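You operate a simulated robot arm through the tools that you are given. There is no shell and no other tool.

You run a simulated robot arm. Do the job below in one go: nothing can be reset, and whatever is moved stays where it is left.

JOB
Shut loops 5 and 3; set loop 1 to about 2 and loop 2 to about 1.5 l/min.
Fine: shut them at their levers; leave the fifth loop.

The check looks at the end state, three seconds after you hand in, the way a careful person would. Anything else that was tipped, shoved, dropped, spilled or broken makes it a failure.

ROBOT AND FRAMES
A 6-joint arm with a four-finger gripper, fixed in place. Base frame: the origin is at the foot of the arm, x ahead of it, y to its left, z up. Lengths are in cm, angles in degrees, forces in N, time in s.
Its first joint turns from -166.0 to 166.0 degrees. Payload 3.43 kg.
Tool frame: the origin (TCP) lies between the finger pads and is the grasp point; the fingertips stand 3 cm ahead of it; z points along the fingers, y is the line along which they close. The gripper opens to 12 cm. The gripper's body begins 8.5 cm behind the TCP.
Orientation is that of the tool frame in the base frame, as a unit quaternion [x, y, z, w]. With the fingers straight down and closing along the base's y, the tool's x points along the base's -x, its y along +y and its z along -z.

CONTROLS
- The arm moves only by the tool step_arm. Its argument "motion" is a list of rows, each a list of 7 numbers: the shift along the tool's x, y, z in units of 150 mm (1.0 is 150 mm), then the turn, a rotation vector about the tool's x, y, z in units of 45 degrees (1.0 is 45 degrees), then the closure in counts, from 0 (fully open) to 255 (shut). In form: [[tx, ty, tz, rx, ry, rz, hand], ...]. A call has 1 to 20 rows; each row is the pose to reach, as a shift and turn from the pose commanded when the call began, along the tool's axes at that moment. A call with a number of a shift or a turn outside -1 to 1 is refused whole. Each row takes 0.2 s and may step no farther than 5 cm and 8.6 degrees from the row before; otherwise, or with a gripper value out of range, the whole call is refused. Where a pose cannot be reached the arm comes as near as it can. A force on the tool above 80 N (or 10 N above the force at the start of the call, whichever is more), or a blocked arm, ends the call early, and 0.2 s more pass. Each finger halts on what it meets, pressing with about 43 N; the grip force reading is that of the motor and also rises with nothing between the fingers. The clock runs only during rows and for 0.2 s after the last one: add rows that repeat a pose to give the fingers time. The reply holds the time, the measured pose of the TCP, the force on the tool along the base axes, the opening and the grip force, in the units named above and with some noise, with the torque about the TCP (base axes, N m) and any sound that the robot's microphone picked up.
- Cameras (640 x 400 px; columns grow to the right, rows downward): "scene" is fixed at [21.38, 50.86, 102.56]; the picture's right is [-0.84, -0.55, 0.00], its down [0.47, -0.72, -0.51] and it looks along [0.28, -0.42, 0.86] (base axes); focal length 214 px, centre (320, 200). "wrist" rides on the gripper at [7.1, -1.7, -12] in the tool frame; the picture's right is [0.23, 0.97, 0.00], its down [-0.81, 0.19, -0.55] and it looks along [-0.54, 0.13, 0.83] (tool axes); focal length 275 px, centre (320, 200). There is no depth. A picture from a camera that has moved, and an enlarged one, comes with that camera's place and axes in the base frame and with its lens. The place of the scene camera against the robot may be out by one fixed shift of up to 1.8 cm in any direction.
- capture(camera): a new picture of that camera. It takes no simulated time.
- close_up(camera, box): a new picture of the part [left, top, right, bottom] of that camera's present view, enlarged. It takes no simulated time.
- close_job(): hands the job in; it is judged then, once.

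Nothing tells you positions but the pictures and the camera data. Unless the task says otherwise, let go and move clear before handing in.

The tools are called after "Call:" as name(argument=value, ...) on one line, values as JSON. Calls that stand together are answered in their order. step_arm: Moves the arm, as the interface text tells. Its arguments: {"type":"object","properties":{"motion":{"type":"array"}},"required":["motion"]} The other tools are called the same way: capture (camera) takes a picture; close_up (camera, box) takes an enlarged picture of a part of a camera's view; close_job () hands the job in.

At the start:

```text
time: 0.0
eef_pos: [7.89, 58.35, 135.72]
orientation: [0.0, 1.0, 0.0, -0.001]
wrist_force: [-0.6, -0.7, 0.3]
torque: [0.02, 0.01, 0.02]
finger_gap: 12.01
finger_force: 0.1
```

scene: 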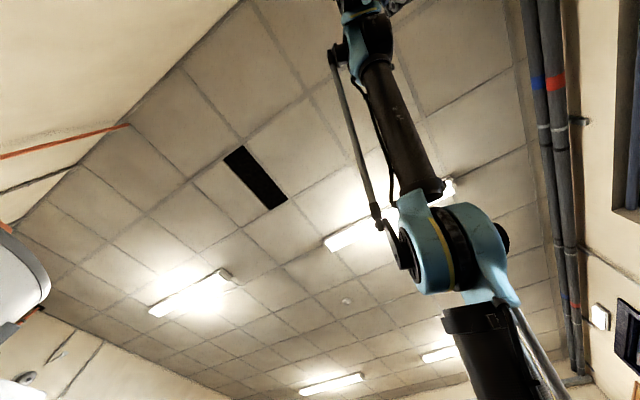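
wrist: 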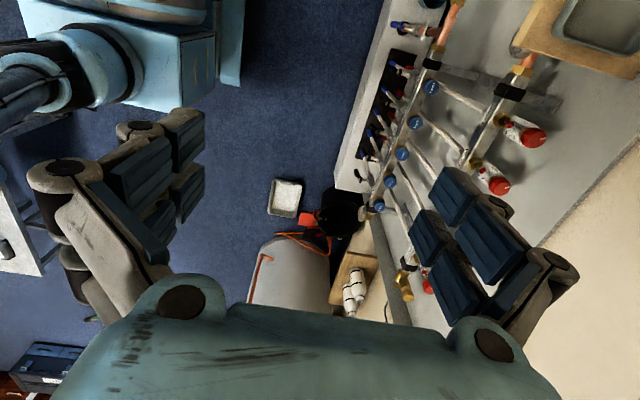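

I see a heating manifold on a board to the arm's left (+y side), with a row of blue-capped valves and flow meters; the scene camera looks up at the ceiling. I'll take enlarged pictures first to learn the layout.

Call:
capture(camera="wrist")

Call:
close_up(camera="wrist", box=[330, 0, 490, 100])

Call:
close_up(camera="wrist", box=[330, 100, 490, 200])

Call:
close_up(camera="wrist", box=[330, 180, 490, 280])

Call:
close_up(camera="wrist", box=[480, 0, 640, 200])

Call:
capture(camera="scene")

```text
taken
camera wrist: at [0.7, 56.57, 147.84], right [-0.23, 0.97, 0.0], down [0.81, 0.19, 0.55], along [0.54, 0.13, -0.83], focal length 275 px, centre (320, 200)
```

wrist: 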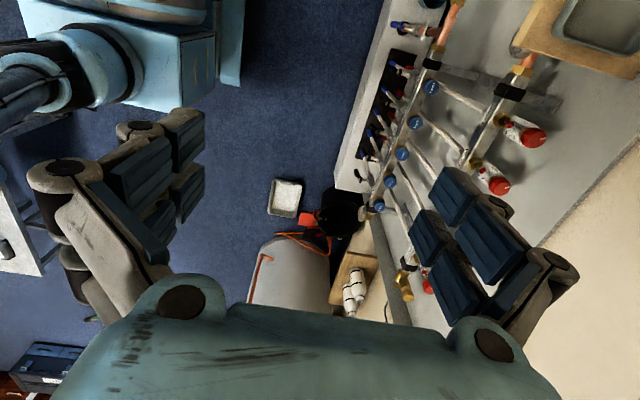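

```text
4.00 times, centred on (410, 50) of wrist
camera zoom: at [0.7, 56.57, 147.84], right [-0.23, 0.97, 0.0], down [0.81, 0.19, 0.55], along [0.54, 0.13, -0.83], focal length 1101 px, centre (-40, 800)
```

zoom: 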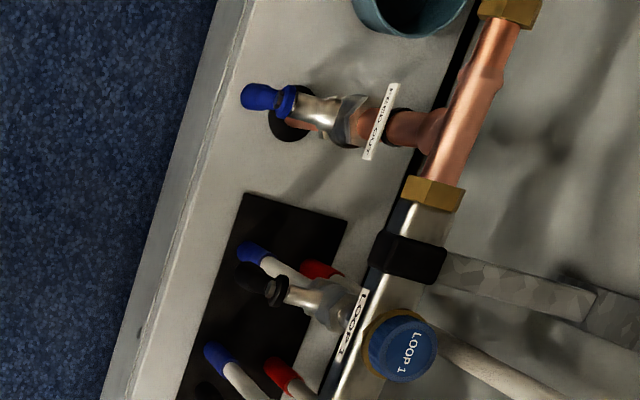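

```text
4.00 times, centred on (410, 150) of wrist
camera zoom: at [0.7, 56.57, 147.84], right [-0.23, 0.97, 0.0], down [0.81, 0.19, 0.55], along [0.54, 0.13, -0.83], focal length 1101 px, centre (-40, 400)
```

zoom: 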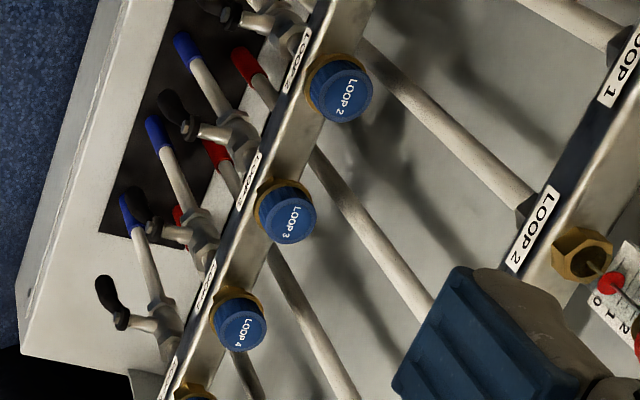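

```text
4.00 times, centred on (410, 230) of wrist
camera zoom: at [0.7, 56.57, 147.84], right [-0.23, 0.97, 0.0], down [0.81, 0.19, 0.55], along [0.54, 0.13, -0.83], focal length 1101 px, centre (-40, 80)
```

zoom: 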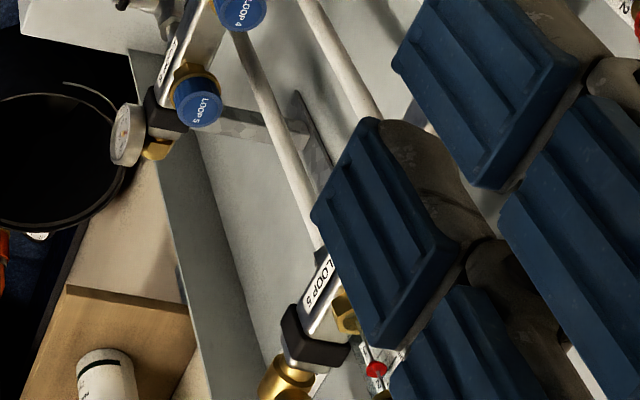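

```text
2.00 times, centred on (560, 100) of wrist
camera zoom: at [0.7, 56.57, 147.84], right [-0.23, 0.97, 0.0], down [0.81, 0.19, 0.55], along [0.54, 0.13, -0.83], focal length 551 px, centre (-160, 400)
```

zoom: 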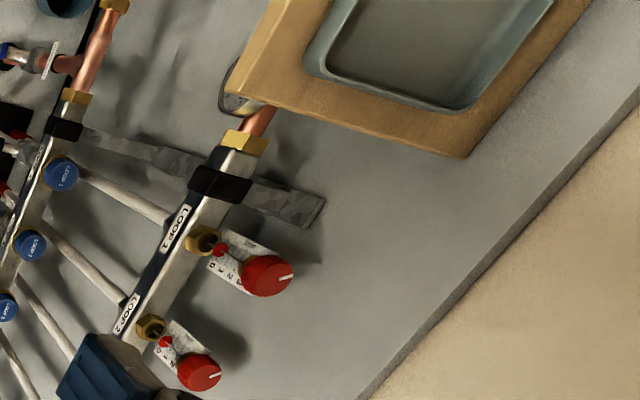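

```text
taken
```

scene: 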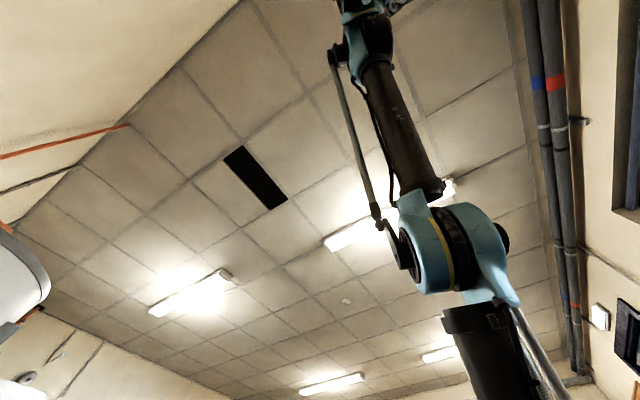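

The row of loops runs along +x at about y≈90, with the flow meters and blue caps standing upright and the small levers below the lower bar. I'll tilt the tool towards the wall (no translation yet) to look at it from the front.

Call:
step_arm(motion=[[0, 0, 0, -0.16, 0, 0, 0], [0, 0, 0, -0.33, 0, 0, 0], [0, 0, 0, -0.5, 0, 0, 0], [0, 0, 0, -0.67, 0, 0, 0], [0, 0, 0, -0.84, 0, 0, 0], [0, 0, 0, -1, 0, 0, 0], [0, 0, 0, -1, 0, 0, 0]])

Call:
capture(camera="wrist")

Call:
capture(camera="scene")

```text
time: 1.6
eef_pos: [6.14, 58.39, 135.87]
orientation: [-0.002, 0.923, 0.384, 0.005]
wrist_force: [-0.1, 1.0, 0.3]
torque: [-0.01, 0.0, 0.01]
finger_gap: 12.0
finger_force: 0.0
```

```text
taken
camera wrist: at [-1.02, 48.55, 143.11], right [-0.24, 0.69, 0.69], down [0.81, -0.26, 0.53], along [0.54, 0.68, -0.49], focal length 275 px, centre (320, 200)
```

wrist: 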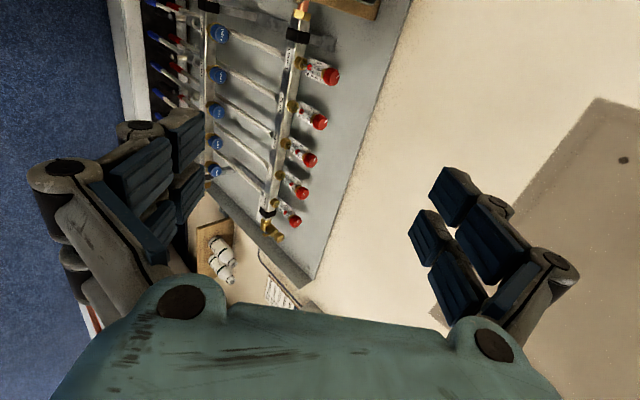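

```text
taken
```

scene: 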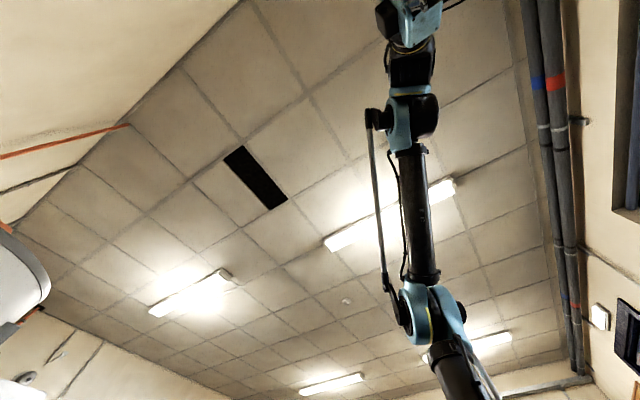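

Triangulating two views puts knob 1 near (9, 95, 103) and cap 1 near (9, 90, 70), with loops about 10 cm apart along x. I'll lower the hand and finish turning it level, well clear of the manifold, for a frontal view.

Call:
step_arm(motion=[[0, -0.157, 0.157, -0.16, 0, 0, 0], [0, -0.314, 0.314, -0.33, 0, 0, 0], [0, -0.471, 0.471, -0.5, 0, 0, 0], [0, -0.628, 0.628, -0.67, 0, 0, 0], [0, -0.785, 0.785, -0.84, 0, 0, 0], [0, -0.943, 0.943, -1, 0, 0, 0], [0, -0.943, 0.943, -1, 0, 0, 0]])

Call:
capture(camera="wrist")

```text
time: 3.2
eef_pos: [7.04, 58.83, 115.75]
orientation: [-0.015, 0.724, 0.69, 0.009]
wrist_force: [0.5, 0.6, 0.3]
torque: [0.0, -0.01, 0.02]
finger_gap: 12.01
finger_force: 0.1
out of reach, approached as far as the arm can: row 6, 7
```

```text
taken
camera wrist: at [0.17, 46.53, 114.4], right [-0.26, 0.04, 0.96], down [0.81, -0.54, 0.25], along [0.53, 0.84, 0.11], focal length 275 px, centre (320, 200)
```

wrist: 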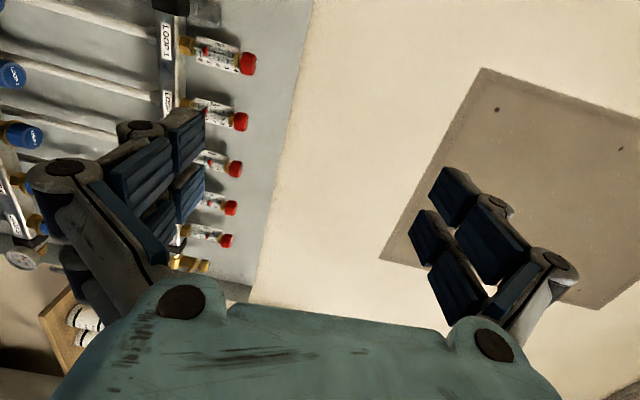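

The hand is nearly level; the flow meters are the red knobs on upright scales. I'll go lower and a bit further back to see the whole front.

Call:
step_arm(motion=[[0, -0.25, -0.15, 0, 0, 0, 0], [0, -0.5, -0.3, 0, 0, 0, 0], [0, -0.75, -0.45, 0, 0, 0, 0], [0, -1, -0.6, 0, 0, 0, 0], [0, -1, -0.6, 0, 0, 0, 0]])

Call:
capture(camera="wrist")

```text
time: 4.4
eef_pos: [8.01, 49.15, 101.48]
orientation: [-0.018, 0.727, 0.686, 0.012]
wrist_force: [-0.4, 0.1, 0.1]
torque: [0.02, 0.03, 0.0]
finger_gap: 11.99
finger_force: 0.1
```

```text
taken
camera wrist: at [1.02, 36.89, 100.11], right [-0.27, 0.05, 0.96], down [0.81, -0.53, 0.26], along [0.52, 0.85, 0.1], focal length 275 px, centre (320, 200)
```

wrist: 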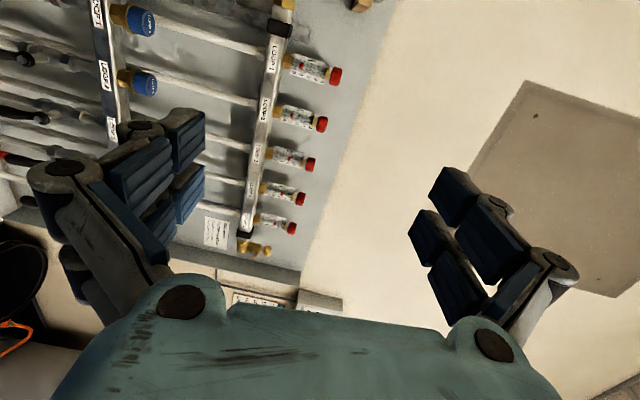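

There is a notice on the board and perhaps another below; I'll continue down to see the levers and read the notice.

Call:
step_arm(motion=[[0, -0.25, 0, 0, 0, 0, 0], [0, -0.5, 0, 0, 0, 0, 0], [0, -0.75, 0, 0, 0, 0, 0], [0, -1, 0, 0, 0, 0, 0], [0, -1, 0, 0, 0, 0, 0]])

Call:
capture(camera="wrist")

Call:
close_up(camera="wrist", box=[0, 0, 160, 100])

Call:
close_up(camera="wrist", box=[0, 100, 160, 200])

Call:
close_up(camera="wrist", box=[200, 200, 360, 300])

```text
time: 5.6
eef_pos: [8.45, 48.38, 86.61]
orientation: [-0.018, 0.727, 0.686, 0.011]
wrist_force: [0.4, -0.1, 0.4]
torque: [0.02, 0.0, 0.01]
finger_gap: 12.0
finger_force: 0.1
out of reach, approached as far as the arm can: row 4, 5
```

```text
taken
camera wrist: at [1.48, 36.03, 85.29], right [-0.27, 0.05, 0.96], down [0.81, -0.53, 0.26], along [0.52, 0.85, 0.1], focal length 275 px, centre (320, 200)
```

wrist: 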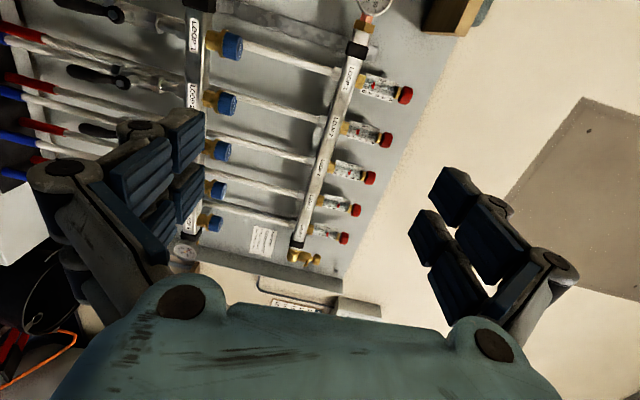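

```text
4.00 times, centred on (80, 50) of wrist
camera zoom: at [1.48, 36.03, 85.29], right [-0.27, 0.05, 0.96], down [0.81, -0.53, 0.26], along [0.52, 0.85, 0.1], focal length 1101 px, centre (1280, 800)
```

zoom: 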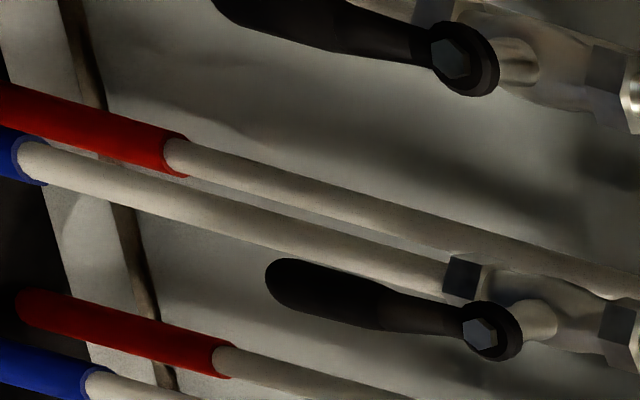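

```text
4.00 times, centred on (80, 150) of wrist
camera zoom: at [1.48, 36.03, 85.29], right [-0.27, 0.05, 0.96], down [0.81, -0.53, 0.26], along [0.52, 0.85, 0.1], focal length 1101 px, centre (1280, 400)
```

zoom: 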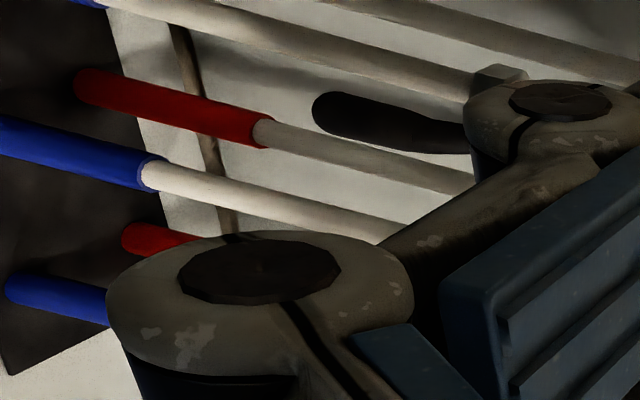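

```text
4.00 times, centred on (280, 250) of wrist
camera zoom: at [1.48, 36.03, 85.29], right [-0.27, 0.05, 0.96], down [0.81, -0.53, 0.26], along [0.52, 0.85, 0.1], focal length 1101 px, centre (480, 0)
```

zoom: 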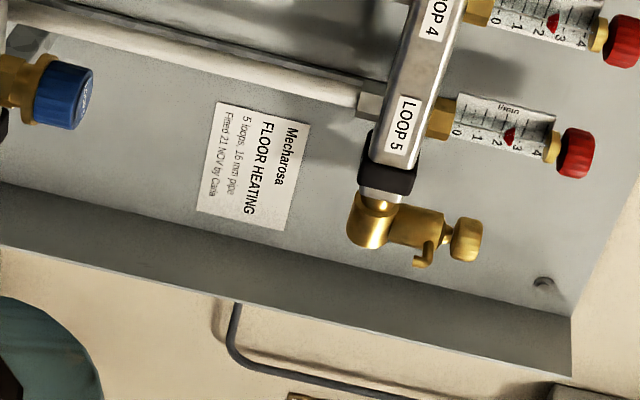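

The notice confirms five loops; the levers hang along their pipes (open) and turn about an axis facing out of the wall, so shut means swung crosswise. I take the job as: shut 5 and 3 at their levers, set 1 and 2, and "the fifth loop" is the remaining one, loop 4, left alone. Now I'll read the meters.

Call:
close_up(camera="wrist", box=[320, 50, 440, 125])

Call:
close_up(camera="wrist", box=[300, 110, 420, 185])

Call:
close_up(camera="wrist", box=[280, 180, 400, 255])

Call:
close_up(camera="wrist", box=[140, 0, 300, 100])

Call:
close_up(camera="wrist", box=[150, 90, 310, 190])

```text
5.33 times, centred on (380, 88) of wrist
camera zoom: at [1.48, 36.03, 85.29], right [-0.27, 0.05, 0.96], down [0.81, -0.53, 0.26], along [0.52, 0.85, 0.1], focal length 1468 px, centre (0, 800)
```

zoom: 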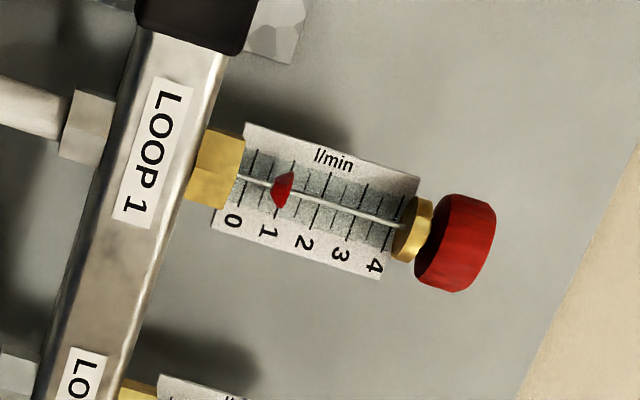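

```text
5.33 times, centred on (360, 148) of wrist
camera zoom: at [1.48, 36.03, 85.29], right [-0.27, 0.05, 0.96], down [0.81, -0.53, 0.26], along [0.52, 0.85, 0.1], focal length 1468 px, centre (107, 480)
```

zoom: 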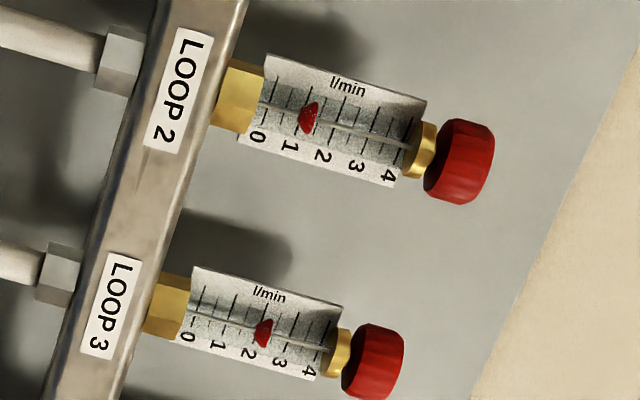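

```text
5.33 times, centred on (340, 218) of wrist
camera zoom: at [1.48, 36.03, 85.29], right [-0.27, 0.05, 0.96], down [0.81, -0.53, 0.26], along [0.52, 0.85, 0.1], focal length 1468 px, centre (213, 107)
```

zoom: 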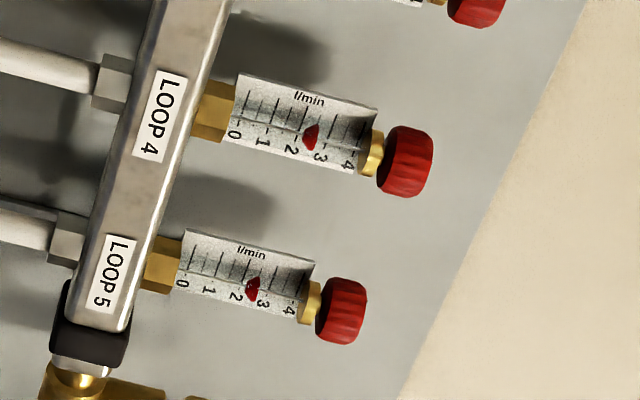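

```text
4.00 times, centred on (220, 50) of wrist
camera zoom: at [1.48, 36.03, 85.29], right [-0.27, 0.05, 0.96], down [0.81, -0.53, 0.26], along [0.52, 0.85, 0.1], focal length 1101 px, centre (720, 800)
```

zoom: 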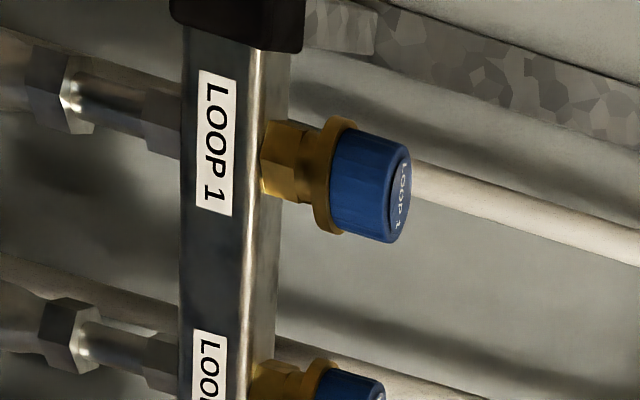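

```text
4.00 times, centred on (230, 140) of wrist
camera zoom: at [1.48, 36.03, 85.29], right [-0.27, 0.05, 0.96], down [0.81, -0.53, 0.26], along [0.52, 0.85, 0.1], focal length 1101 px, centre (680, 440)
```

zoom: 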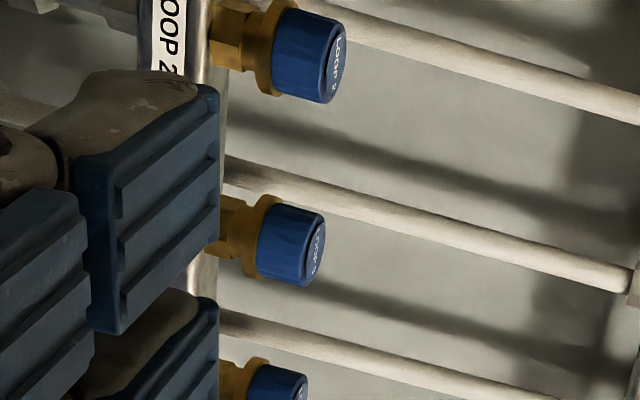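

Loop 1 reads about 1.1 and loop 2 about 1.2; hubs of the levers are near y≈85, z≈52 at x≈9, 19, 29, 39, 49, levers about 8.5 cm long. I'll tilt the hand to 45° down and move in to look at levers 3 and 5.

Call:
step_arm(motion=[[-0.095, -0.144, 0.074, 0.16, 0, 0, 255], [-0.19, -0.288, 0.148, 0.33, 0, 0, 255], [-0.284, -0.432, 0.222, 0.5, 0, 0, 255], [-0.378, -0.577, 0.296, 0.67, 0, 0, 255], [-0.472, -0.72, 0.37, 0.84, 0, 0, 255], [-0.567, -0.865, 0.444, 1, 0, 0, 255], [-0.567, -0.865, 0.444, 1, 0, 0, 255]])

Call:
capture(camera="wrist")

```text
time: 7.2
eef_pos: [17.5, 54.67, 73.61]
orientation: [-0.011, 0.932, 0.361, 0.014]
wrist_force: [0.5, 0.2, 0.6]
torque: [-0.02, -0.04, 0.0]
finger_gap: 0.01
finger_force: 33.5
```

```text
taken
camera wrist: at [10.11, 45.09, 81.15], right [-0.26, 0.72, 0.65], down [0.79, -0.22, 0.57], along [0.55, 0.66, -0.51], focal length 275 px, centre (320, 200)
```

wrist: 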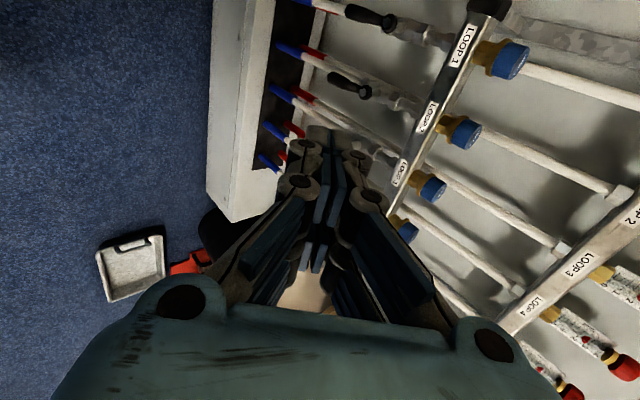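

The gripper hides levers 3–5 from here, so I'll slide +x to bring them into the clear upper part of the picture.

Call:
step_arm(motion=[[-0.25, 0, 0, 0, 0, 0, 255], [-0.5, 0, 0, 0, 0, 0, 255], [-0.75, 0, 0, 0, 0, 0, 255], [-1, 0, 0, 0, 0, 0, 255], [-1, 0, 0, 0, 0, 0, 255]])

Call:
capture(camera="wrist")

Call:
close_up(camera="wrist", box=[240, 0, 480, 150])

```text
time: 8.4
eef_pos: [32.39, 54.55, 74.06]
orientation: [-0.011, 0.932, 0.361, 0.014]
wrist_force: [0.1, -0.3, -0.2]
torque: [0.01, -0.01, 0.05]
finger_gap: 0.0
finger_force: 33.7
```

```text
taken
camera wrist: at [25.02, 45.04, 81.6], right [-0.26, 0.72, 0.65], down [0.79, -0.22, 0.57], along [0.55, 0.66, -0.51], focal length 275 px, centre (320, 200)
```

wrist: 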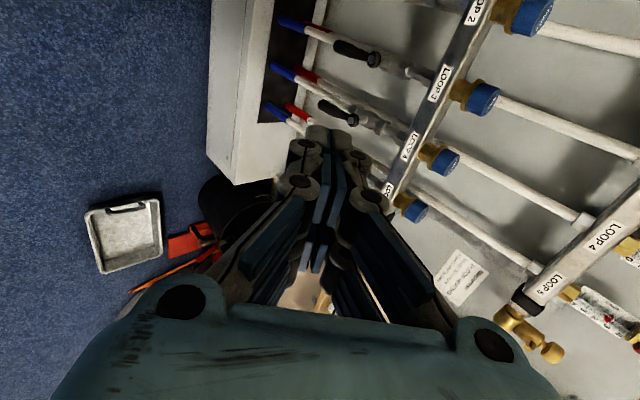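

```text
2.67 times, centred on (360, 75) of wrist
camera zoom: at [25.02, 45.04, 81.6], right [-0.26, 0.72, 0.65], down [0.79, -0.22, 0.57], along [0.55, 0.66, -0.51], focal length 734 px, centre (213, 533)
```

zoom: 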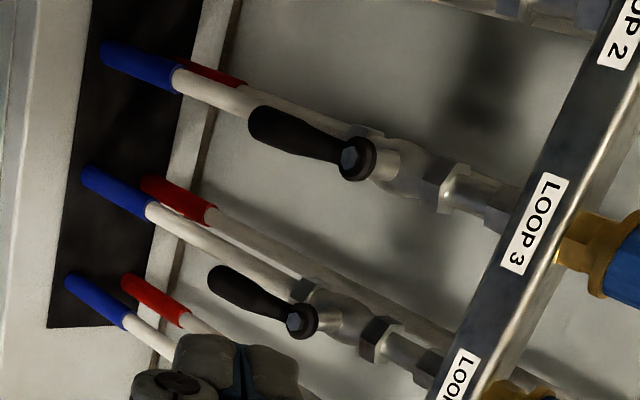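

Lever 3's hub is at about (29.4, 84.7, 52.2) and its tip near (29.2, 83.5, 44). I plan to push levers from the +x side toward −x (clockwise seen from the front), with closed fingertips. First I lower and level the hand in front of it.

Call:
step_arm(motion=[[-0.005, 0.009, 0.19, -0.11, 0, 0, 255], [-0.01, 0.017, 0.38, -0.22, 0, 0, 255], [-0.014, 0.026, 0.57, -0.33, 0, 0, 255], [-0.019, 0.034, 0.76, -0.44, 0, 0, 255], [-0.024, 0.043, 0.94, -0.55, 0, 0, 255], [-0.024, 0.043, 0.94, -0.55, 0, 0, 255]])

Call:
capture(camera="wrist")

```text
time: 9.8
eef_pos: [33.73, 69.11, 70.99]
orientation: [-0.015, 0.834, 0.552, 0.011]
wrist_force: [0.3, 0.2, -0.2]
torque: [-0.03, -0.01, 0.01]
finger_gap: 0.0
finger_force: 33.5
out of reach, approached as far as the arm can: row 3, 4, 5, 6
```

```text
taken
camera wrist: at [26.69, 57.21, 73.86], right [-0.27, 0.38, 0.89], down [0.8, -0.43, 0.42], along [0.54, 0.82, -0.19], focal length 275 px, centre (320, 200)
```

wrist: 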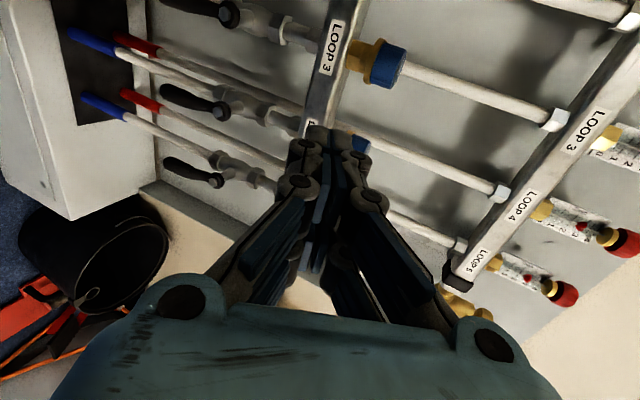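

The arm cannot fold in that far at this tilt; farther out should be more reachable. I'll go forward and down in small steps (fingertips will stay in front of y≈82).

Call:
step_arm(motion=[[0.004, -0.114, 0.158, 0, 0, 0, 255], [0.009, -0.228, 0.315, 0, 0, 0, 255], [0.013, -0.343, 0.472, 0, 0, 0, 255], [0.018, -0.457, 0.63, 0, 0, 0, 255], [0.018, -0.457, 0.63, 0, 0, 0, 255]])

```text
time: 11.0
eef_pos: [33.88, 77.75, 63.84]
orientation: [-0.013, 0.835, 0.55, 0.012]
wrist_force: [-1.1, 0.5, -0.4]
torque: [-0.02, -0.01, -0.03]
finger_gap: 0.0
finger_force: 33.3
out of reach, approached as far as the arm can: row 1, 2, 3, 4, 5
```

The level hand can't get that low here; a steeper tilt (~50° down) should work. I'll steepen and come down in front of the levers.

Call:
step_arm(motion=[[0.01, -0.11, 0.001, 0.12, 0, 0, 255], [0.02, -0.22, 0.002, 0.25, 0, 0, 255], [0.03, -0.33, 0.004, 0.37, 0, 0, 255], [0.04, -0.44, 0.005, 0.5, 0, 0, 255], [0.05, -0.54, 0.006, 0.6, 0, 0, 255], [0.057, -0.648, 0.008, 0.65, 0, 0, 255], [0.057, -0.648, 0.008, 0.65, 0, 0, 255]])

Call:
capture(camera="wrist")

```text
time: 12.6
eef_pos: [33.6, 74.07, 54.89]
orientation: [-0.011, 0.946, 0.324, 0.015]
wrist_force: [0.1, -0.8, -0.3]
torque: [0.04, 0.01, -0.01]
finger_gap: 0.03
finger_force: 33.5
```

```text
taken
camera wrist: at [26.27, 65.18, 63.11], right [-0.26, 0.77, 0.59], down [0.79, -0.18, 0.58], along [0.55, 0.62, -0.56], focal length 275 px, centre (320, 200)
```

wrist: 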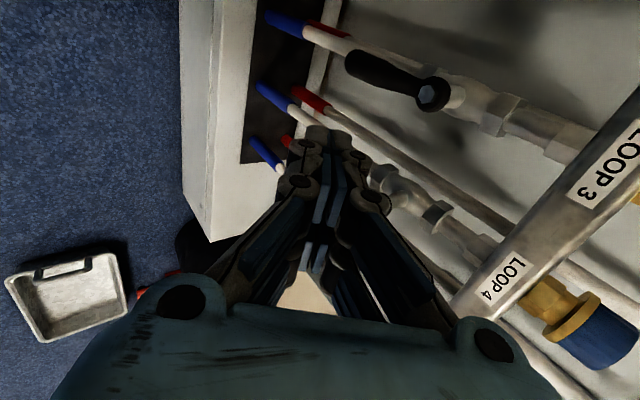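

Now at steep tilt in front of the levers; lever 3's hub confirms at about (29.1, 84.7, 52.4). A close look at the valve for its stop before pushing.

Call:
close_up(camera="wrist", box=[320, 20, 560, 170])

```text
2.67 times, centred on (440, 95) of wrist
camera zoom: at [26.27, 65.18, 63.11], right [-0.26, 0.77, 0.59], down [0.79, -0.18, 0.58], along [0.55, 0.62, -0.56], focal length 734 px, centre (0, 480)
```

zoom: 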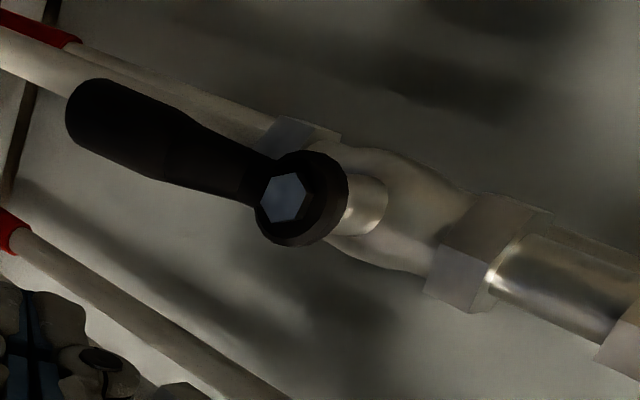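

No stop is visible. I'll bring the closed fingertips in to the +x side of lever 3 (between levers 3 and 4), without touching yet.

Call:
step_arm(motion=[[0.009, 0.056, 0.195, 0, 0, 0, 255], [0.018, 0.112, 0.39, 0, 0, 0, 255], [0.028, 0.167, 0.584, 0, 0, 0, 255], [0.037, 0.223, 0.779, 0, 0, 0, 255], [0.037, 0.223, 0.779, 0, 0, 0, 255]])

Call:
capture(camera="wrist")

```text
time: 13.8
eef_pos: [33.01, 83.99, 47.57]
orientation: [-0.011, 0.946, 0.324, 0.015]
wrist_force: [-0.7, -0.1, 0.6]
torque: [-0.04, -0.01, 0.02]
finger_gap: 0.0
finger_force: 32.8
```

```text
taken
camera wrist: at [25.73, 75.02, 55.82], right [-0.26, 0.77, 0.59], down [0.79, -0.18, 0.58], along [0.55, 0.62, -0.56], focal length 275 px, centre (320, 200)
```

wrist: 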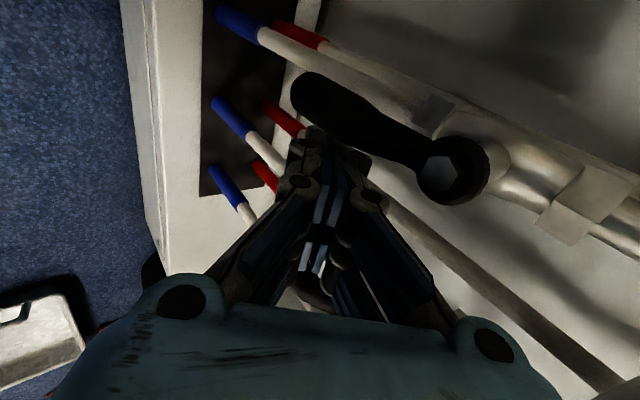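

The fingertip sits just right of lever 3. A gentle trial push of ~4 cm toward −x, watching the force.

Call:
step_arm(motion=[[0.053, 0, 0, 0, 0, 0, 255], [0.107, 0, 0, 0, 0, 0, 255], [0.16, 0, 0, 0, 0, 0, 255], [0.213, 0, 0, 0, 0, 0, 255], [0.267, 0, 0, 0, 0, 0, 255], [0.267, 0, 0, 0, 0, 0, 255]])

Call:
capture(camera="wrist")

```text
time: 15.2
eef_pos: [29.21, 83.96, 47.78]
orientation: [-0.01, 0.946, 0.324, 0.015]
wrist_force: [9.9, -8.6, 2.0]
torque: [0.26, 0.34, 0.28]
finger_gap: 0.0
finger_force: 33.1
```

```text
taken
camera wrist: at [21.95, 75.05, 56.04], right [-0.26, 0.77, 0.59], down [0.79, -0.18, 0.58], along [0.55, 0.62, -0.56], focal length 275 px, centre (320, 200)
```

wrist: 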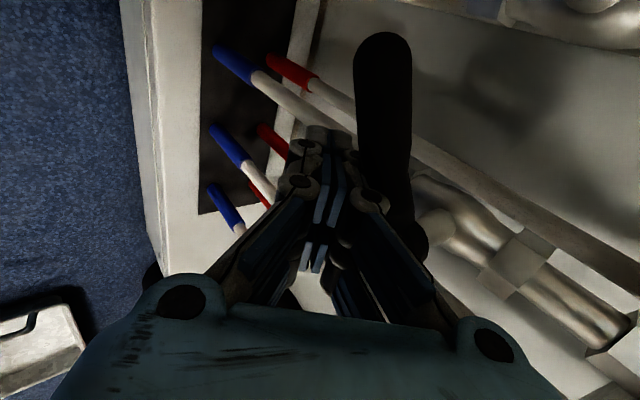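

Lever 3 swings easily this way (~13 N), now about 60° over. I'll slide further −x under it, then push up.

Call:
step_arm(motion=[[0.067, 0, 0, 0, 0, 0, 255], [0.133, 0, 0, 0, 0, 0, 255], [0.2, 0, 0, 0, 0, 0, 255], [0.267, 0, 0, 0, 0, 0, 255], [0.267, 0.02, -0.026, 0, 0, 0, 255], [0.267, 0.041, -0.053, 0, 0, 0, 255], [0.267, 0.041, -0.053, 0, 0, 0, 255]])

Call:
capture(camera="wrist")

```text
time: 16.5
eef_pos: [24.78, 83.6, 48.19]
orientation: [-0.013, 0.948, 0.319, 0.02]
wrist_force: [25.7, -30.2, -29.0]
torque: [1.28, 0.75, 0.38]
finger_gap: 0.0
finger_force: 33.5
stopped in row 6: the force on the tool passed its limit at 90 N (the readings are from after the stop); the commanded pose is now the measured one
```

```text
taken
camera wrist: at [17.38, 74.7, 56.48], right [-0.27, 0.77, 0.58], down [0.79, -0.17, 0.59], along [0.56, 0.61, -0.56], focal length 275 px, centre (320, 200)
```

wrist: 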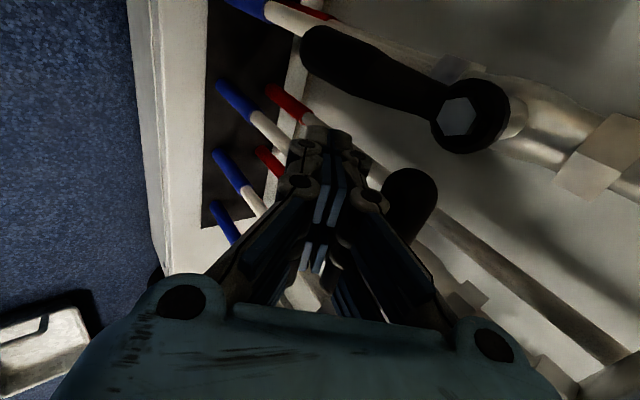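

Lever 3 looks horizontal and firmly on its stop. I'll back off downward and straight out, then check it.

Call:
step_arm(motion=[[0, -0.03, 0.04, 0, 0, 0, 255], [0, -0.07, 0.09, 0, 0, 0, 255], [0, -0.17, 0.01, 0, 0, 0, 255], [0, -0.28, -0.075, 0, 0, 0, 255], [0, -0.39, -0.16, 0, 0, 0, 255], [0, -0.49, -0.24, 0, 0, 0, 255], [0, -0.49, -0.24, 0, 0, 0, 255]])

Call:
capture(camera="wrist")

```text
time: 18.1
eef_pos: [24.82, 76.3, 47.32]
orientation: [-0.014, 0.947, 0.321, 0.019]
wrist_force: [-0.8, -0.7, -0.7]
torque: [0.01, 0.03, -0.01]
finger_gap: 0.0
finger_force: 33.8
out of reach, approached as far as the arm can: row 6, 7
```

```text
taken
camera wrist: at [17.48, 67.46, 55.5], right [-0.27, 0.77, 0.58], down [0.79, -0.17, 0.59], along [0.56, 0.61, -0.56], focal length 275 px, centre (320, 200)
```

wrist: 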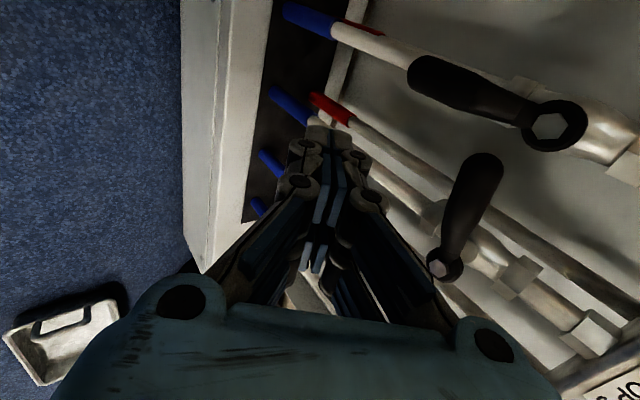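

Lever 3 is now crosswise. I'll move +x to inspect it from a clearer angle on the way to lever 5.

Call:
step_arm(motion=[[-0.25, 0.05, -0.1, 0, 0, 0, 255], [-0.5, 0.05, -0.1, 0, 0, 0, 255], [-0.75, 0.05, -0.1, 0, 0, 0, 255], [-1, 0.05, -0.1, 0, 0, 0, 255], [-1, 0.05, -0.1, 0, 0, 0, 255]])

Call:
capture(camera="wrist")

Call:
close_up(camera="wrist", box=[360, 0, 600, 150])

```text
time: 19.3
eef_pos: [39.68, 75.63, 49.93]
orientation: [-0.015, 0.947, 0.32, 0.02]
wrist_force: [-0.5, 0.5, 0.2]
torque: [-0.02, 0.02, -0.01]
finger_gap: 0.02
finger_force: 33.5
```

```text
taken
camera wrist: at [32.28, 66.7, 58.07], right [-0.27, 0.77, 0.58], down [0.79, -0.17, 0.59], along [0.56, 0.62, -0.56], focal length 275 px, centre (320, 200)
```

wrist: 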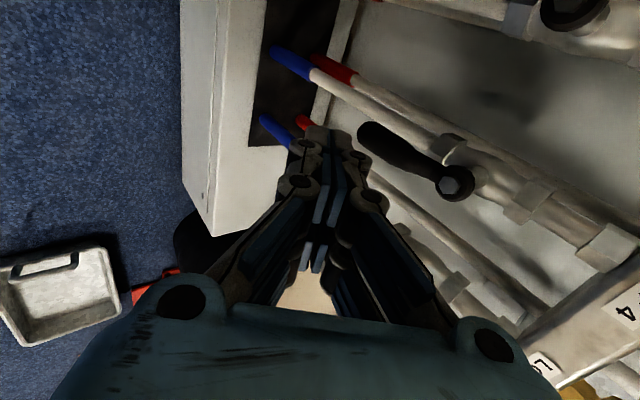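

```text
2.67 times, centred on (480, 75) of wrist
camera zoom: at [32.28, 66.7, 58.07], right [-0.27, 0.77, 0.58], down [0.79, -0.17, 0.59], along [0.56, 0.62, -0.56], focal length 734 px, centre (-107, 533)
```

zoom: 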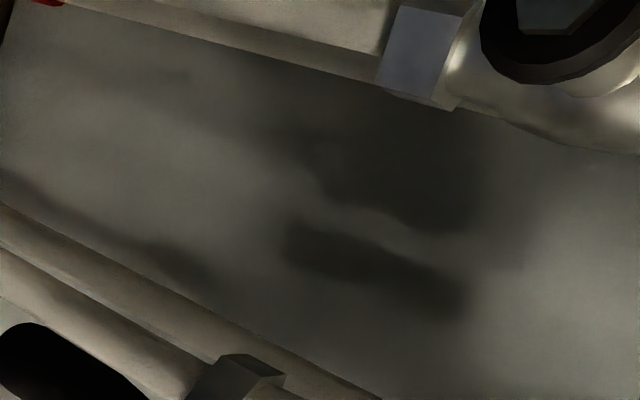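

Lever 3 is out of this view; I'll check it later from further back. Moving on to the +x side of lever 5 (hub near (49.4, 84.7, 52)).

Call:
step_arm(motion=[[-0.225, 0, -0.007, 0, 0, 0, 255], [-0.45, 0, -0.013, 0, 0, 0, 255], [-0.675, 0, -0.02, 0, 0, 0, 255], [-0.9, 0.003, -0.027, 0, 0, 0, 255], [-0.9, 0.003, -0.027, 0, 0, 0, 255]])

Call:
capture(camera="wrist")

```text
time: 20.5
eef_pos: [53.34, 76.06, 50.47]
orientation: [-0.014, 0.947, 0.321, 0.02]
wrist_force: [0.1, -0.7, -0.3]
torque: [0.03, 0.0, 0.03]
finger_gap: 0.0
finger_force: 33.7
```

```text
taken
camera wrist: at [45.92, 67.21, 58.59], right [-0.27, 0.77, 0.58], down [0.79, -0.17, 0.59], along [0.56, 0.62, -0.56], focal length 275 px, centre (320, 200)
```

wrist: 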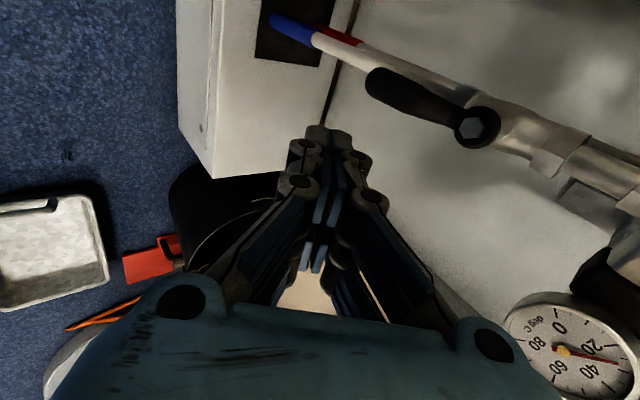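

Lever 5 hangs open at hub (48.9, 84.7, 52.5); a thermometer sits at the bar's end near (57, 86, 63), which I'll stay clear of. Moving in just right of lever 5.

Call:
step_arm(motion=[[0.03, 0.1, 0.157, 0, 0, 0, 255], [0.06, 0.2, 0.314, 0, 0, 0, 255], [0.087, 0.305, 0.471, 0, 0, 0, 255], [0.087, 0.305, 0.471, 0, 0, 0, 255]])

Call:
step_arm(motion=[[0.053, 0, 0, 0, 0, 0, 255], [0.107, 0, 0, 0, 0, 0, 255], [0.16, 0, 0, 0, 0, 0, 255], [0.2, 0, 0, 0, 0, 0, 255], [0.2, 0, 0, 0, 0, 0, 255]])

Call:
capture(camera="wrist")

```text
time: 21.5
eef_pos: [51.97, 84.22, 47.49]
orientation: [-0.013, 0.947, 0.321, 0.02]
wrist_force: [0.7, 0.5, 0.1]
torque: [0.0, 0.01, 0.01]
finger_gap: 0.0
finger_force: 33.5
```

```text
time: 22.7
eef_pos: [48.89, 83.95, 47.57]
orientation: [-0.013, 0.947, 0.322, 0.021]
wrist_force: [17.2, -4.7, 6.3]
torque: [0.1, 0.7, 0.17]
finger_gap: 0.0
finger_force: 33.2
```

```text
taken
camera wrist: at [41.5, 75.08, 55.74], right [-0.27, 0.77, 0.58], down [0.79, -0.17, 0.59], along [0.56, 0.61, -0.56], focal length 275 px, centre (320, 200)
```

wrist: 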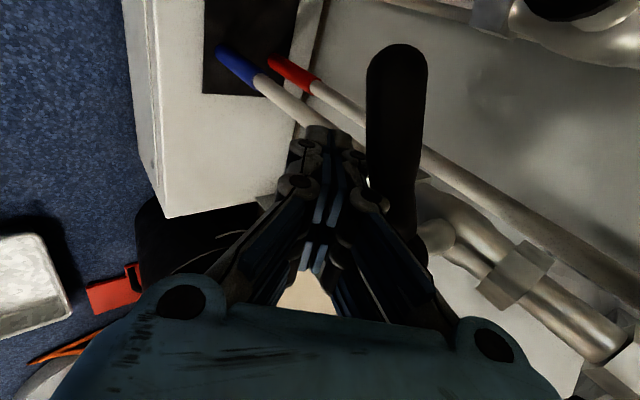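

Lever 5 swings the same way. Same continuation: slide −x under it, then nudge up to its stop.

Call:
step_arm(motion=[[0.067, 0, 0, 0, 0, 0, 255], [0.133, 0, 0, 0, 0, 0, 255], [0.2, 0, 0, 0, 0, 0, 255], [0.25, 0, 0, 0, 0, 0, 255], [0.285, 0, 0, 0, 0, 0, 255], [0.285, 0.01, -0.013, 0, 0, 0, 255], [0.285, 0.02, -0.026, 0, 0, 0, 255], [0.285, 0.03, -0.039, 0, 0, 0, 255], [0.285, 0.04, -0.052, 0, 0, 0, 255]])

Call:
capture(camera="wrist")

```text
time: 24.4
eef_pos: [44.18, 83.5, 48.17]
orientation: [-0.015, 0.948, 0.318, 0.027]
wrist_force: [21.6, -38.4, -24.4]
torque: [1.61, 0.86, 0.22]
finger_gap: 0.0
finger_force: 33.6
stopped in row 8: the force on the tool passed its limit at 86 N (the readings are from after the stop); the commanded pose is now the measured one
```

```text
taken
camera wrist: at [36.66, 74.75, 56.3], right [-0.27, 0.77, 0.57], down [0.78, -0.17, 0.6], along [0.57, 0.61, -0.56], focal length 275 px, centre (320, 200)
```

wrist: 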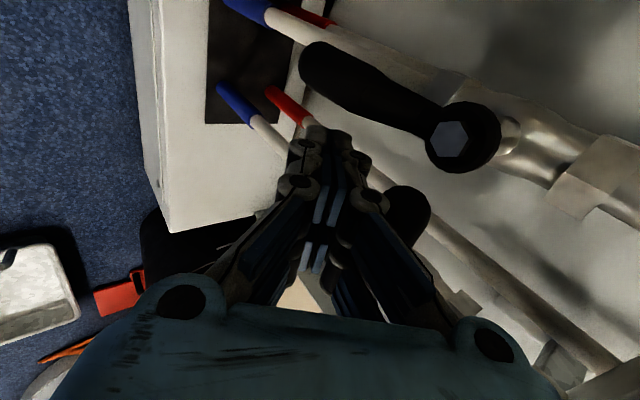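

Lever 5 is against its stop as well. Backing off down and out.

Call:
step_arm(motion=[[0, -0.03, 0.04, 0, 0, 0, 255], [0, -0.07, 0.09, 0, 0, 0, 255], [0, -0.17, 0.01, 0, 0, 0, 255], [0, -0.28, -0.075, 0, 0, 0, 255], [0, -0.39, -0.16, 0, 0, 0, 255], [0, -0.39, -0.16, 0, 0, 0, 255]])

Call:
step_arm(motion=[[-0.05, 0, -0.25, 0, 0, 0, 255], [-0.1, 0, -0.5, 0, 0, 0, 255], [-0.15, 0, -0.75, 0, 0, 0, 255], [-0.2, 0, -1, 0, 0, 0, 255], [-0.2, 0, -1, 0, 0, 0, 255]])

Call:
capture(camera="wrist")

```text
time: 25.8
eef_pos: [44.12, 77.56, 46.57]
orientation: [-0.016, 0.947, 0.319, 0.025]
wrist_force: [0.2, -0.1, 0.1]
torque: [0.01, 0.0, 0.01]
finger_gap: 0.0
finger_force: 33.5
```

```text
time: 27.0
eef_pos: [46.39, 68.58, 58.88]
orientation: [-0.017, 0.947, 0.319, 0.024]
wrist_force: [0.2, 0.4, -0.3]
torque: [0.03, -0.01, -0.01]
finger_gap: 0.0
finger_force: 33.4
```

```text
taken
camera wrist: at [38.93, 59.66, 66.95], right [-0.28, 0.77, 0.57], down [0.78, -0.17, 0.6], along [0.56, 0.61, -0.55], focal length 275 px, centre (320, 200)
```

wrist: 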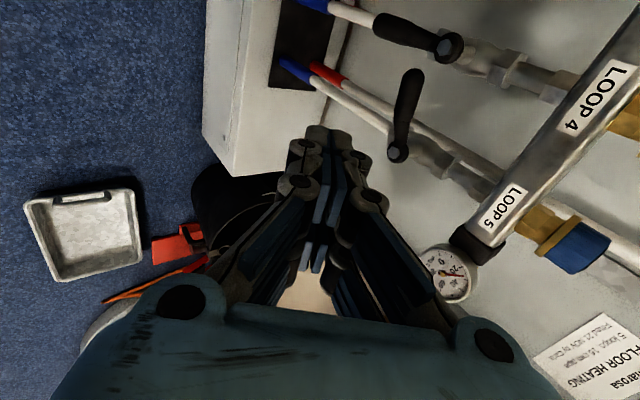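

Measuring the picture, lever 5 is only ~70° over (knuckles jammed on it before it reached the end), and lever 3 perhaps ~78°. I'll re-push each from below using just the very fingertips. Going in under lever 5 first.

Call:
step_arm(motion=[[0.056, 0.04, 0.234, 0, 0, 0, 255], [0.112, 0.08, 0.468, 0, 0, 0, 255], [0.168, 0.12, 0.702, 0, 0, 0, 255], [0.225, 0.163, 0.937, 0, 0, 0, 255], [0.225, 0.163, 0.937, 0, 0, 0, 255]])

Call:
step_arm(motion=[[-0.002, 0.096, 0.06, 0, 0, 0, 255], [-0.005, 0.193, 0.121, 0, 0, 0, 255], [-0.005, 0.193, 0.121, 0, 0, 0, 255]])

Call:
capture(camera="wrist")

```text
time: 28.2
eef_pos: [43.51, 79.28, 49.03]
orientation: [-0.016, 0.947, 0.319, 0.025]
wrist_force: [0.5, 0.3, -0.4]
torque: [0.02, 0.0, 0.01]
finger_gap: 0.02
finger_force: 32.9
```

```text
time: 28.9
eef_pos: [42.68, 81.99, 49.7]
orientation: [-0.018, 0.948, 0.315, 0.031]
wrist_force: [0.5, 0.6, -0.5]
torque: [-0.02, 0.03, -0.01]
finger_gap: 0.0
finger_force: 33.3
stopped in row 3: the force on the tool passed its limit at 88 N (the readings are from after the stop); the commanded pose is now the measured one
```

```text
taken
camera wrist: at [35.18, 73.21, 57.75], right [-0.28, 0.78, 0.56], down [0.77, -0.16, 0.61], along [0.57, 0.61, -0.55], focal length 275 px, centre (320, 200)
```

wrist: 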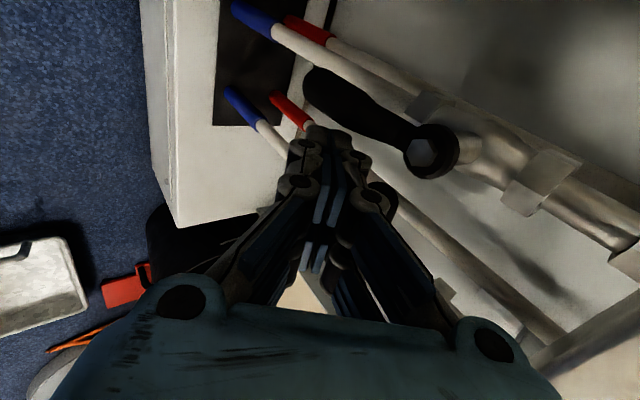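

The fingertips met lever 5's front edge (it stopped safely). I'll back off slightly, drop 2 cm, and re-enter under the lever.

Call:
step_arm(motion=[[0.002, -0.107, -0.08, 0, 0, 0, 255], [-0.008, -0.195, 0.038, 0, 0, 0, 255], [-0.009, -0.147, 0.074, 0, 0, 0, 255], [-0.01, -0.099, 0.11, 0, 0, 0, 255], [-0.01, -0.099, 0.11, 0, 0, 0, 255]])

Call:
capture(camera="wrist")

```text
time: 30.1
eef_pos: [43.0, 81.86, 47.4]
orientation: [-0.019, 0.949, 0.314, 0.032]
wrist_force: [0.0, -0.3, 0.3]
torque: [0.03, 0.0, -0.02]
finger_gap: 0.0
finger_force: 33.5
```

```text
taken
camera wrist: at [35.47, 73.1, 55.56], right [-0.28, 0.78, 0.56], down [0.77, -0.16, 0.61], along [0.57, 0.61, -0.55], focal length 275 px, centre (320, 200)
```

wrist: 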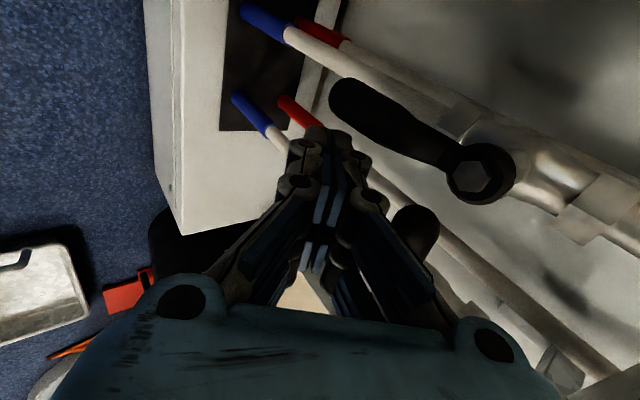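

The tips are now under lever 5. Raising in small steps to bring it to the horizontal.

Call:
step_arm(motion=[[-0.003, 0.02, -0.027, 0, 0, 0, 255], [-0.005, 0.04, -0.053, 0, 0, 0, 255], [-0.007, 0.06, -0.08, 0, 0, 0, 255], [-0.009, 0.079, -0.106, 0, 0, 0, 255], [-0.011, 0.095, -0.128, 0, 0, 0, 255], [-0.013, 0.107, -0.144, 0, 0, 0, 255], [-0.014, 0.119, -0.16, 0, 0, 0, 255]])

Call:
capture(camera="wrist")

```text
time: 31.7
eef_pos: [43.26, 81.78, 50.45]
orientation: [-0.019, 0.949, 0.314, 0.031]
wrist_force: [0.9, -6.2, -8.8]
torque: [-0.04, 0.13, -0.12]
finger_gap: 0.0
finger_force: 33.7
```

```text
taken
camera wrist: at [35.54, 73.02, 58.55], right [-0.28, 0.78, 0.56], down [0.77, -0.16, 0.61], along [0.57, 0.61, -0.55], focal length 275 px, centre (320, 200)
```

wrist: 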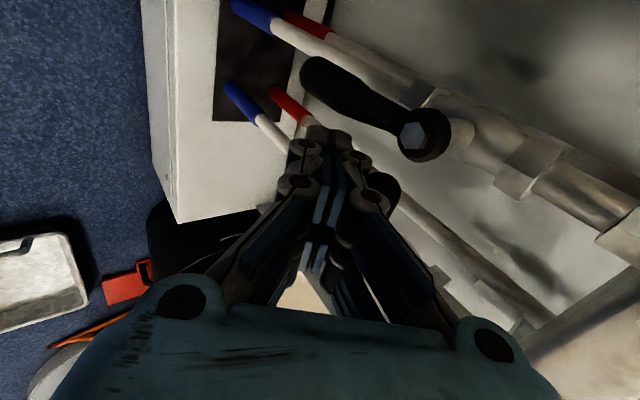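

Light contact now (~11 N). Continuing upward slowly until the lever meets its stop.

Call:
step_arm(motion=[[-0.001, 0.01, -0.013, 0, 0, 0, 255], [-0.002, 0.02, -0.027, 0, 0, 0, 255], [-0.004, 0.03, -0.04, 0, 0, 0, 255], [-0.005, 0.04, -0.053, 0, 0, 0, 255], [-0.005, 0.04, -0.053, 0, 0, 0, 255]])

Call:
capture(camera="wrist")

```text
time: 32.5
eef_pos: [42.72, 81.54, 51.27]
orientation: [-0.019, 0.95, 0.31, 0.037]
wrist_force: [18.8, -36.1, -25.6]
torque: [-0.11, 0.5, -0.77]
finger_gap: 0.0
finger_force: 32.9
stopped in row 3: the force on the tool passed its limit at 87 N (the readings are from after the stop); the commanded pose is now the measured one
```

```text
taken
camera wrist: at [34.99, 72.7, 59.47], right [-0.29, 0.78, 0.55], down [0.76, -0.16, 0.62], along [0.58, 0.6, -0.55], focal length 275 px, centre (320, 200)
```

wrist: 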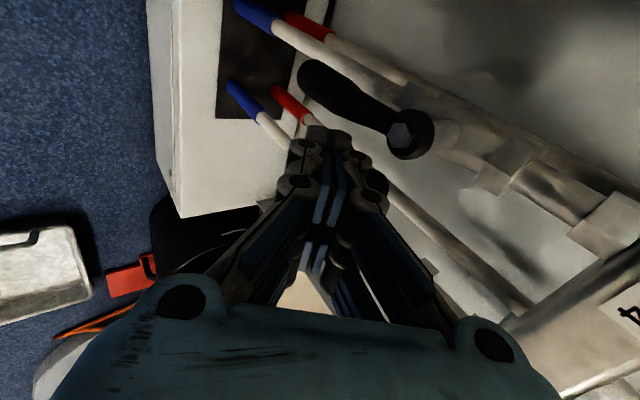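

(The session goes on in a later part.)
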